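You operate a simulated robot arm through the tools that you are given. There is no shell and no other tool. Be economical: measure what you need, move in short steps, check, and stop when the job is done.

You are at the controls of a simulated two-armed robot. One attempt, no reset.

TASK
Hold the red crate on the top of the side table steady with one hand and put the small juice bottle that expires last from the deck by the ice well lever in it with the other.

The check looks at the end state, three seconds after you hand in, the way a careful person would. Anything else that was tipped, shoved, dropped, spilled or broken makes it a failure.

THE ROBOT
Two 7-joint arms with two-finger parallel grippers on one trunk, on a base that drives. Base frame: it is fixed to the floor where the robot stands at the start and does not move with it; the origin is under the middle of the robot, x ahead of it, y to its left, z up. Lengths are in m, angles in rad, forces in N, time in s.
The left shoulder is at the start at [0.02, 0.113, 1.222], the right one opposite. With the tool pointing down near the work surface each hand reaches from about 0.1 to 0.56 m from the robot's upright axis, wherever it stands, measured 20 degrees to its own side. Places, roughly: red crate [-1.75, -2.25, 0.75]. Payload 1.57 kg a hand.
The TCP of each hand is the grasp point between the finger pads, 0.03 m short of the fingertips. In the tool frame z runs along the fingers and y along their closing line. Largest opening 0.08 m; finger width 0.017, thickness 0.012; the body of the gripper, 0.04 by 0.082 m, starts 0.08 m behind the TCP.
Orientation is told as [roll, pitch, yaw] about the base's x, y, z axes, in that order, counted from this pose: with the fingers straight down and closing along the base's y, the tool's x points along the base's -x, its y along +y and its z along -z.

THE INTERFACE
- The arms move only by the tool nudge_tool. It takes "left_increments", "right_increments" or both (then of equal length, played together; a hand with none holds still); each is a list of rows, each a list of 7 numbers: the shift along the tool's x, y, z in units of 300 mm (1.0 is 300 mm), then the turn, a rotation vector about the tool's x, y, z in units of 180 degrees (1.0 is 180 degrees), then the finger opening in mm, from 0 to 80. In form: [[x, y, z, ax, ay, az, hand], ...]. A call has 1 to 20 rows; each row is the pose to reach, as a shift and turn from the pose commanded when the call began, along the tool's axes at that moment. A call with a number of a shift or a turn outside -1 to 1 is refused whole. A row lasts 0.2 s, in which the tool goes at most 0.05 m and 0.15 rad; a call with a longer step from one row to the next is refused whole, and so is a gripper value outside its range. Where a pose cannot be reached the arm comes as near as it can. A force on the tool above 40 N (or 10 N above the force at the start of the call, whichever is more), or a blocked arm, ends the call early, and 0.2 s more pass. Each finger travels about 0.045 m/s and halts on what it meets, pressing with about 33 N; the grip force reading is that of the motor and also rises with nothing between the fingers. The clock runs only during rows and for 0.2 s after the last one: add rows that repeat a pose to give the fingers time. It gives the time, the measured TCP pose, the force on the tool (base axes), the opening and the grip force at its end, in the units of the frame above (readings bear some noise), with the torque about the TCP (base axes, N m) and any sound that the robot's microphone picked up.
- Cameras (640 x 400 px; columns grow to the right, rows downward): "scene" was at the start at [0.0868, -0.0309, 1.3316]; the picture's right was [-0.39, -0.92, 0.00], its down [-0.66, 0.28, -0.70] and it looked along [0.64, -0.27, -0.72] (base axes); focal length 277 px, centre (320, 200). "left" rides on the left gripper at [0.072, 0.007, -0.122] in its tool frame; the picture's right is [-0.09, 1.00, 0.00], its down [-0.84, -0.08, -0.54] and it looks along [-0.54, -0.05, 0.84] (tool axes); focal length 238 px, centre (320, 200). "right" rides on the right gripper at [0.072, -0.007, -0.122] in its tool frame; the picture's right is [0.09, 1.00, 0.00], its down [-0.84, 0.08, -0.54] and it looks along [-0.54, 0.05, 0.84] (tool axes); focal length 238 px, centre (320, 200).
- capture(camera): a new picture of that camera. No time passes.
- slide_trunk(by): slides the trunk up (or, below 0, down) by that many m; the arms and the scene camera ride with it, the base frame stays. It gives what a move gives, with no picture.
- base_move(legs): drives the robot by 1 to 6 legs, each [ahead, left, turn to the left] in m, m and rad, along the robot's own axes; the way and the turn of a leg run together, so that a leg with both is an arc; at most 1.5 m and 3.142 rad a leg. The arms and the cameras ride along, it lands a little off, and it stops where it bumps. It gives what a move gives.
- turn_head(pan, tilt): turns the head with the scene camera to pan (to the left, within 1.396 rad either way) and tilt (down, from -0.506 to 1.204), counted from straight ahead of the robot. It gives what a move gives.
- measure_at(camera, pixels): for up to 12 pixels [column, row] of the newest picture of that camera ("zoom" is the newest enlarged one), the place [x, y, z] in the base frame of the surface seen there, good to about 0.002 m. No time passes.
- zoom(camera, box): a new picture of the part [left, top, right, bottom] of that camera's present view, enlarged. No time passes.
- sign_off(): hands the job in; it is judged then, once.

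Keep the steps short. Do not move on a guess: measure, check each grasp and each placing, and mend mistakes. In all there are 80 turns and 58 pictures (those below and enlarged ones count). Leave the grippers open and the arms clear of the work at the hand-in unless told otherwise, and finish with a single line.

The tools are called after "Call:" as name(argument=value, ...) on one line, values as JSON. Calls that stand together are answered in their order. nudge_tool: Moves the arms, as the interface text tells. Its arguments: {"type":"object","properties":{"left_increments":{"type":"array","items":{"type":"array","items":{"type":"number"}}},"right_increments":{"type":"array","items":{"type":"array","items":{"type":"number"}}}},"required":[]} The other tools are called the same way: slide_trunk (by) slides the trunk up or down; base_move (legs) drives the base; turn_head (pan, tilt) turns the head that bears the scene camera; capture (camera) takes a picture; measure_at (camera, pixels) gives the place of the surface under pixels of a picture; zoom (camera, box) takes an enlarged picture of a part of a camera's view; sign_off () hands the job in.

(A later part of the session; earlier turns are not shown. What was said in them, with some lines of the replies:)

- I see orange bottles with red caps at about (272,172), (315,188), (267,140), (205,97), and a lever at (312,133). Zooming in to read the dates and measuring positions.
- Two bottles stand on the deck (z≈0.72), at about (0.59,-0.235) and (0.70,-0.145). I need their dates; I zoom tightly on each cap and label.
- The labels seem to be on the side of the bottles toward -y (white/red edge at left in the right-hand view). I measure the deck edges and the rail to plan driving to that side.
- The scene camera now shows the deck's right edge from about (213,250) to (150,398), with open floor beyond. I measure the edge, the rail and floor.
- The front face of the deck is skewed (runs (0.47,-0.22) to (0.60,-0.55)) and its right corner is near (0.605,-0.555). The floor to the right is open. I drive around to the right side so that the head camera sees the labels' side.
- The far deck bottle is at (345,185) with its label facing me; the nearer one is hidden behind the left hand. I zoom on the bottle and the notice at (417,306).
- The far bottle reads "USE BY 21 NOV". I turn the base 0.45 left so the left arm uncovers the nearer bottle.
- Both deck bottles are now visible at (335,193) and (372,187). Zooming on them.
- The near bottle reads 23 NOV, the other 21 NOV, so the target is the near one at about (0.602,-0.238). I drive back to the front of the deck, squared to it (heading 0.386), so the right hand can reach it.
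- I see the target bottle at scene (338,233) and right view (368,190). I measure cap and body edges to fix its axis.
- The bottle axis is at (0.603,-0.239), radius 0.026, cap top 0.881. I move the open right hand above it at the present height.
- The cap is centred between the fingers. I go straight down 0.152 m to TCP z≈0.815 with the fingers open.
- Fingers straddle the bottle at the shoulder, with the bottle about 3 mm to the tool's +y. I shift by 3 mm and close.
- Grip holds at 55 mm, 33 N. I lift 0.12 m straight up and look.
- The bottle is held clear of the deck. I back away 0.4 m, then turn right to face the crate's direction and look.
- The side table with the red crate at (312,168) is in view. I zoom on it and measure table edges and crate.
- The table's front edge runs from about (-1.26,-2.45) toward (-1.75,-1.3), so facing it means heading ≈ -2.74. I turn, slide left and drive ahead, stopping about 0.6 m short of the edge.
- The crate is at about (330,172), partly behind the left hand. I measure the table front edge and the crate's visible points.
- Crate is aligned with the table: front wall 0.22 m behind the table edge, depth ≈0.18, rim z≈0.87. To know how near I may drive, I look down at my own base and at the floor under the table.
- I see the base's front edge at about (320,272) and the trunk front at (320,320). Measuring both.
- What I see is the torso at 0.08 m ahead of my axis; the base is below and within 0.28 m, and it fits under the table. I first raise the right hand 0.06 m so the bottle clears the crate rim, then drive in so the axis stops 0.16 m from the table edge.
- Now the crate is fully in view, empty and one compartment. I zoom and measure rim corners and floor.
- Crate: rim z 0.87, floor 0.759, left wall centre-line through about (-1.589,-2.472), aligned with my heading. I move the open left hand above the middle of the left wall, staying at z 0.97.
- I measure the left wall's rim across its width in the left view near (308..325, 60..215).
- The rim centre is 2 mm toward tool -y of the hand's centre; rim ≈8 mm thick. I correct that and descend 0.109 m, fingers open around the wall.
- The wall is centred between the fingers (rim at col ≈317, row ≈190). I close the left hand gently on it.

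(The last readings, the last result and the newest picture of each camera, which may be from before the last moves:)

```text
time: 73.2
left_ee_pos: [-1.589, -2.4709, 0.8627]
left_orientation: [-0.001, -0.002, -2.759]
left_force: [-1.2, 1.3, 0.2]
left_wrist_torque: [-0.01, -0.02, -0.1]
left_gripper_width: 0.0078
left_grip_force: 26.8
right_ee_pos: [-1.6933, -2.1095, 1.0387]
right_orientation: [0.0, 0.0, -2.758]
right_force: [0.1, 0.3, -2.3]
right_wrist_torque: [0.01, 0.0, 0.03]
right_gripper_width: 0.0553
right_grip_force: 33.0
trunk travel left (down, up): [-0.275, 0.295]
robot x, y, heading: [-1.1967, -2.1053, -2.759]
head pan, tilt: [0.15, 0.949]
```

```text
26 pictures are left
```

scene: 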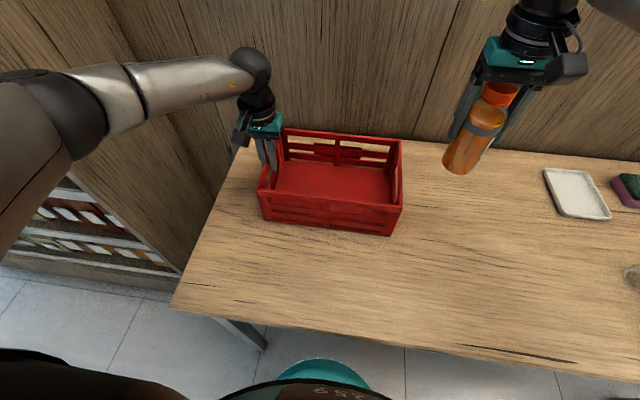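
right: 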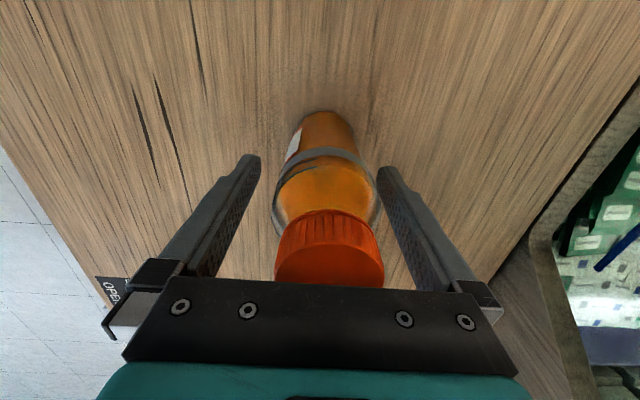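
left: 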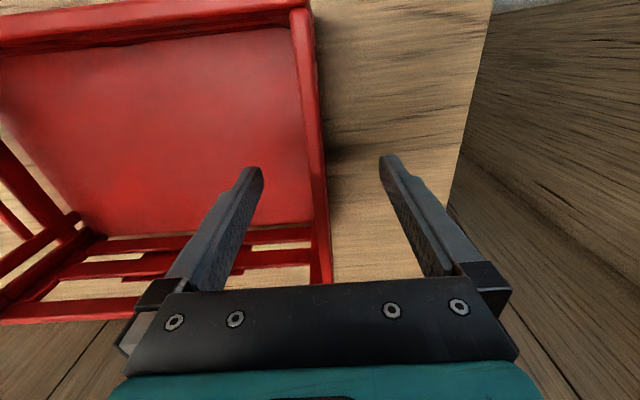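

The left hand holds the wall (7.8 mm, 27 N) and the crate hasn't moved. I bring the bottle over the right-hand half of the crate, to (-1.665,-2.283).

Call:
nudge_tool(right_increments=[[-0.032, 0.143, 0, 0, 0, 0, 40], [-0.064, 0.286, 0, 0, 0, 0, 40], [-0.096, 0.429, 0, 0, 0, 0, 40], [-0.127, 0.572, 0, 0, 0, 0, 40], [-0.127, 0.572, 0, 0, 0, 0, 40], [-0.127, 0.572, 0, 0, 0, 0, 40]])

Call:
capture(camera="scene")

Call:
capture(camera="right")

```text
time: 74.6
left_ee_pos: [-1.5891, -2.4712, 0.8627]
left_orientation: [0.0, -0.001, -2.756]
left_force: [-0.2, -0.9, 1.4]
left_wrist_torque: [0.1, -0.06, -0.05]
left_gripper_width: 0.008
left_grip_force: 26.7
right_ee_pos: [-1.6656, -2.2783, 1.0395]
right_orientation: [0.0, -0.001, -2.759]
right_force: [-0.7, 0.5, -2.5]
right_wrist_torque: [0.02, -0.02, -0.01]
right_gripper_width: 0.055
right_grip_force: 33.3
trunk travel left (down, up): [-0.275, 0.295]
robot x, y, heading: [-1.2009, -2.1093, -2.756]
head pan, tilt: [0.15, 0.949]
```

```text
25 pictures are left
```

scene: 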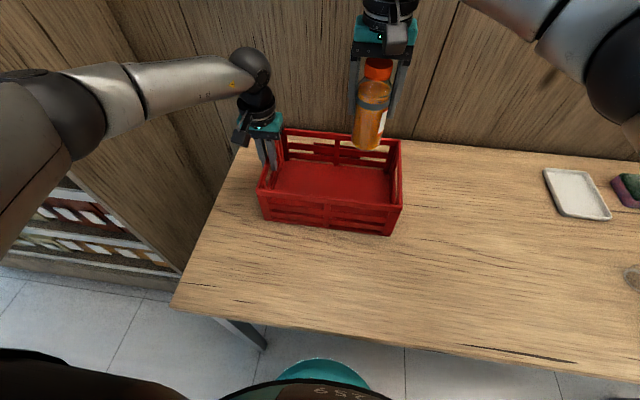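

```text
24 pictures are left
```

right: 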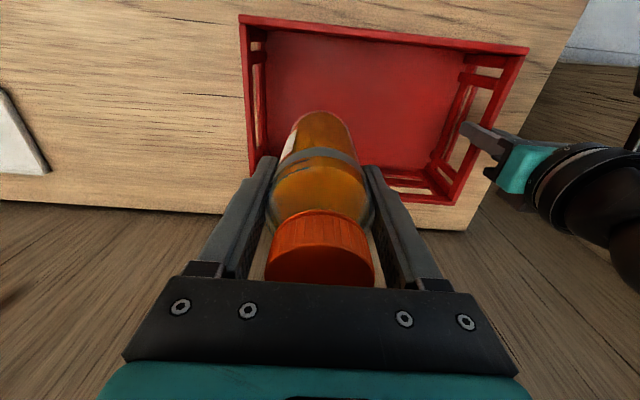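

The bottle hangs inside the outline of the crate. I shift it 8 mm left and lower 0.182 m to just above the crate floor.

Call:
nudge_tool(right_increments=[[0, 0.027, 0.05, 0, 0, 0, 40], [0, 0.027, 0.15, 0, 0, 0, 40], [0, 0.027, 0.25, 0, 0, 0, 40], [0, 0.027, 0.35, 0, 0, 0, 40], [0, 0.027, 0.45, 0, 0, 0, 40], [0, 0.027, 0.54, 0, 0, 0, 40], [0, 0.027, 0.59, 0, 0, 0, 40], [0, 0.027, 0.607, 0, 0, 0, 40], [0, 0.027, 0.607, 0, 0, 0, 40]])

Call:
capture(camera="scene")

```text
time: 76.6
left_ee_pos: [-1.5884, -2.4707, 0.8629]
left_orientation: [0.0, 0.0, -2.759]
left_force: [0.3, -1.9, 2.1]
left_wrist_torque: [-0.03, -0.05, -0.06]
left_gripper_width: 0.0076
left_grip_force: 27.0
right_ee_pos: [-1.6621, -2.2908, 0.8558]
right_orientation: [0.0, 0.0, -2.758]
right_force: [0.3, 0.4, -2.6]
right_wrist_torque: [0.0, 0.0, -0.01]
right_gripper_width: 0.0551
right_grip_force: 32.9
trunk travel left (down, up): [-0.275, 0.295]
robot x, y, heading: [-1.1981, -2.1075, -2.756]
head pan, tilt: [0.15, 0.949]
```

```text
23 pictures are left
```

scene: 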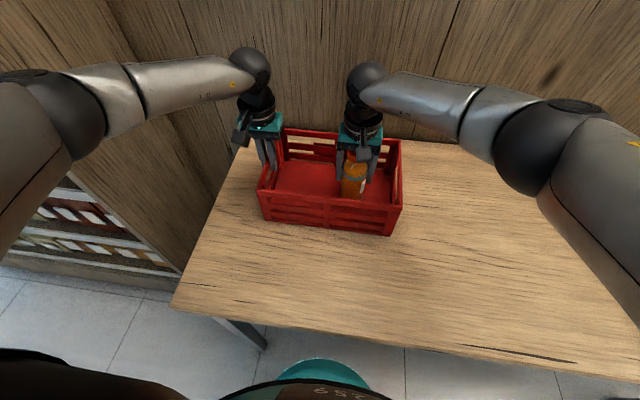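

The bottle is inside, about 3 mm above the floor, force still 2.6 N (hanging). I lower another 3 mm in 1 mm steps.

Call:
nudge_tool(right_increments=[[0, 0, 0.004, 0, 0, 0, 40], [0, 0, 0.007, 0, 0, 0, 40], [0, 0, 0.01, 0, 0, 0, 40], [0, 0, 0.01, 0, 0, 0, 40]])

```text
time: 77.6
left_ee_pos: [-1.5889, -2.4717, 0.8632]
left_orientation: [0.0, -0.001, -2.76]
left_force: [0.9, -2.0, 2.1]
left_wrist_torque: [0.03, 0.01, -0.07]
left_gripper_width: 0.0079
left_grip_force: 26.7
right_ee_pos: [-1.661, -2.2897, 0.8524]
right_orientation: [0.002, 0.0, -2.755]
right_force: [-0.4, -0.6, -4.0]
right_wrist_torque: [0.02, -0.02, 0.01]
right_gripper_width: 0.0553
right_grip_force: 33.1
trunk travel left (down, up): [-0.275, 0.295]
robot x, y, heading: [-1.2012, -2.1077, -2.756]
head pan, tilt: [0.15, 0.949]
```

Not yet in contact (force still downward). I lower a further 2 mm slowly.

Call:
nudge_tool(right_increments=[[0, 0, 0.003, 0, 0, 0, 40], [0, 0, 0.006, 0, 0, 0, 40], [0, 0, 0.006, 0, 0, 0, 40]])

Call:
zoom(camera="scene", box=[300, 130, 420, 230])

```text
time: 78.4
left_ee_pos: [-1.5889, -2.4708, 0.8637]
left_orientation: [0.0, 0.0, -2.759]
left_force: [-1.3, -3.1, 0.5]
left_wrist_torque: [0.12, -0.26, -0.01]
left_gripper_width: 0.0076
left_grip_force: 27.0
right_ee_pos: [-1.6628, -2.2907, 0.8527]
right_orientation: [0.0, 0.001, -2.759]
right_force: [-0.2, 1.4, 2.7]
right_wrist_torque: [0.06, 0.01, -0.01]
right_gripper_width: 0.0551
right_grip_force: 32.9
trunk travel left (down, up): [-0.275, 0.295]
robot x, y, heading: [-1.2002, -2.1086, -2.755]
head pan, tilt: [0.15, 0.949]
```

```text
4.00 times, centred on (360, 180) of scene
```

zoom: 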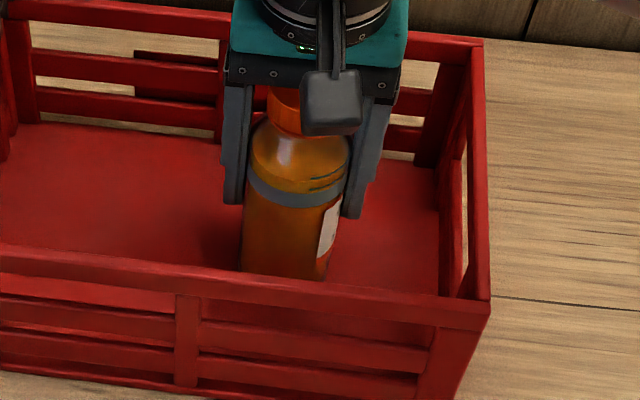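

The force turned upward (+2.7 N), so the bottle stands on the crate floor. I open the right hand slowly, keeping the left hold.

Call:
nudge_tool(right_increments=[[0, 0, 0, 0, 0, 0, 56], [0, 0, 0, 0, 0, 0, 60], [0, 0, 0, 0, 0, 0, 68], [0, 0, 0, 0, 0, 0, 80], [0, 0, 0, 0, 0, 0, 80], [0, 0, 0, 0, 0, 0, 80]])

Call:
capture(camera="right")

```text
time: 79.8
left_ee_pos: [-1.5886, -2.4708, 0.8633]
left_orientation: [0.001, -0.001, -2.756]
left_force: [0.4, -1.9, 0.4]
left_wrist_torque: [-0.03, 0.14, -0.02]
left_gripper_width: 0.0079
left_grip_force: 27.0
right_ee_pos: [-1.6615, -2.291, 0.8522]
right_orientation: [0.0, 0.0, -2.758]
right_force: [0.3, 0.0, 0.0]
right_wrist_torque: [0.04, 0.01, 0.01]
right_gripper_width: 0.08
right_grip_force: 0.1
trunk travel left (down, up): [-0.275, 0.295]
robot x, y, heading: [-1.2015, -2.1059, -2.757]
head pan, tilt: [0.15, 0.949]
```

```text
21 pictures are left
```

right: 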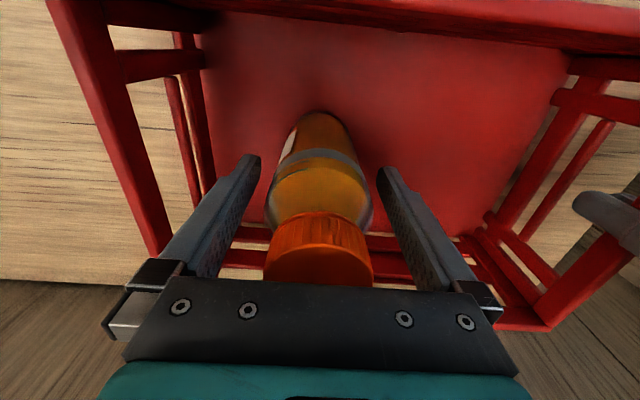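

The bottle stands free between open fingers. I raise the right hand straight up 0.17 m.

Call:
nudge_tool(right_increments=[[0, 0, -0.06, 0, 0, 0, 80], [0, 0, -0.16, 0, 0, 0, 80], [0, 0, -0.26, 0, 0, 0, 80], [0, 0, -0.36, 0, 0, 0, 80], [0, 0, -0.46, 0, 0, 0, 80], [0, 0, -0.57, 0, 0, 0, 80], [0, 0, -0.57, 0, 0, 0, 80]])

Call:
capture(camera="scene")

```text
time: 81.4
left_ee_pos: [-1.5896, -2.4696, 0.8623]
left_orientation: [0.001, 0.001, -2.758]
left_force: [0.1, -0.7, 0.6]
left_wrist_torque: [-0.09, 0.12, 0.01]
left_gripper_width: 0.0077
left_grip_force: 26.9
right_ee_pos: [-1.6623, -2.2936, 1.0242]
right_orientation: [0.0, 0.001, -2.759]
right_force: [0.2, -0.1, 0.2]
right_wrist_torque: [-0.01, 0.01, 0.01]
right_gripper_width: 0.0799
right_grip_force: 0.0
trunk travel left (down, up): [-0.275, 0.295]
robot x, y, heading: [-1.1986, -2.1078, -2.757]
head pan, tilt: [0.15, 0.949]
```

```text
20 pictures are left
```

scene: 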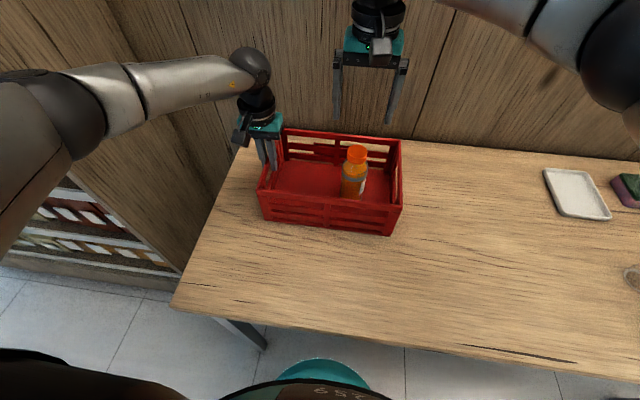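

The bottle stands upright in the crate, which hasn't moved. I open the left hand, then lift it straight up; the right hand moves aside to the right.

Call:
nudge_tool(left_increments=[[0, 0, 0, 0, 0, 0, 12], [0, 0, 0, 0, 0, 0, 25], [0, 0, 0, 0, 0, 0, 40], [0, 0, 0, 0, 0, 0, 60], [0, 0, 0, 0, 0, 0, 80], [0, 0, 0, 0, 0, 0, 80], [0, 0, 0, 0, 0, 0, 80], [0, 0, -0.08, 0, 0, 0, 80], [0, 0, -0.2, 0, 0, 0, 80], [0, 0, -0.32, 0, 0, 0, 80], [0, 0, -0.44, 0, 0, 0, 80], [0, 0, -0.44, 0, 0, 0, 80]])

Call:
capture(camera="scene")

```text
time: 84.0
left_ee_pos: [-1.5889, -2.4728, 0.9957]
left_orientation: [0.001, 0.0, -2.758]
left_force: [0.2, 0.2, 0.0]
left_wrist_torque: [0.0, -0.02, 0.0]
left_gripper_width: 0.0799
left_grip_force: 0.0
right_ee_pos: [-1.6634, -2.2925, 1.0228]
right_orientation: [0.0, -0.001, -2.761]
right_force: [0.4, 0.5, -0.1]
right_wrist_torque: [0.01, 0.0, 0.0]
right_gripper_width: 0.0801
right_grip_force: 0.1
trunk travel left (down, up): [-0.275, 0.295]
robot x, y, heading: [-1.1979, -2.1048, -2.756]
head pan, tilt: [0.15, 0.949]
```

```text
19 pictures are left
```

scene: 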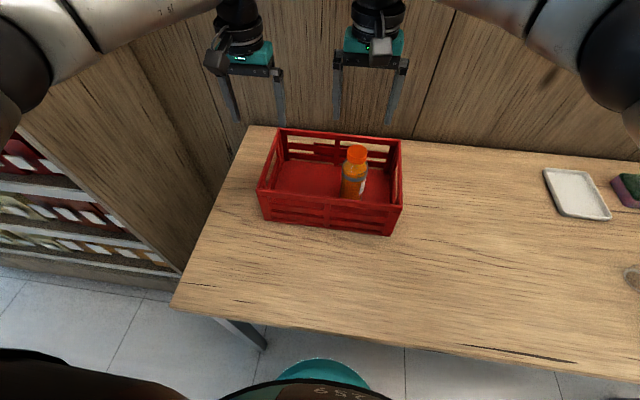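

Both hands are open and above the work (tips ≥0.965, bottle top ≈0.92). I back the base straight off 0.5 m and take a final look.

Call:
base_move(legs=[[-0.5, 0, 0]])

Call:
turn_head(pan=0.0, tilt=0.65)

Call:
capture(camera="scene")

```text
time: 86.9
left_ee_pos: [-1.1322, -2.2837, 0.9935]
left_orientation: [-0.001, -0.001, -2.775]
left_force: [0.2, 0.6, 0.2]
left_wrist_torque: [0.0, 0.03, 0.0]
left_gripper_width: 0.0798
left_grip_force: 0.1
right_ee_pos: [-1.2056, -2.1024, 1.0238]
right_orientation: [-0.001, -0.002, -2.778]
right_force: [0.2, -0.9, 1.0]
right_wrist_torque: [-0.02, 0.04, -0.01]
right_gripper_width: 0.0802
right_grip_force: 0.0
trunk travel left (down, up): [-0.275, 0.295]
robot x, y, heading: [-0.7379, -1.927, -2.785]
head pan, tilt: [0.15, 0.949]
```

```text
time: 87.7
left_ee_pos: [-1.1333, -2.2831, 0.9947]
left_orientation: [0.0, 0.0, -2.775]
left_force: [0.3, 0.0, 0.3]
left_wrist_torque: [0.02, -0.01, -0.01]
left_gripper_width: 0.0799
left_grip_force: 0.0
right_ee_pos: [-1.2056, -2.1036, 1.0223]
right_orientation: [0.0, 0.0, -2.778]
right_force: [0.1, 0.0, -0.3]
right_wrist_torque: [0.0, -0.03, 0.0]
right_gripper_width: 0.0803
right_grip_force: 0.1
trunk travel left (down, up): [-0.275, 0.295]
robot x, y, heading: [-0.7406, -1.9291, -2.777]
head pan, tilt: [0.0, 0.649]
```

```text
18 pictures are left
```

scene: 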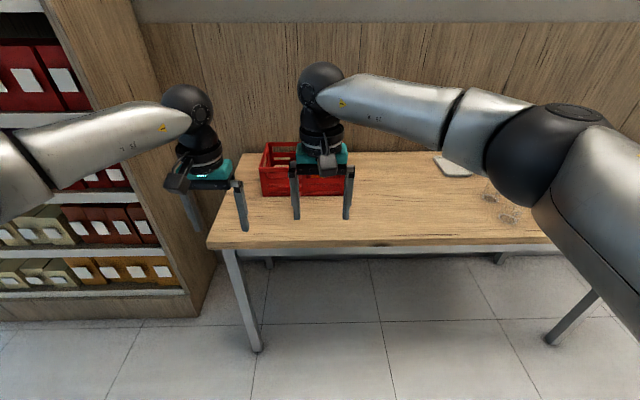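

The crate sits undisturbed on the table with the bottle in it, and the arms are clear with both grippers open. I hand in.

Call:
sign_off()

```text
The job is handed in.
```

The 23 NOV juice bottle, the later of the two on the deck (the other reads 21 NOV), stands upright in the red crate, which the left hand held steady while the right hand set it in.
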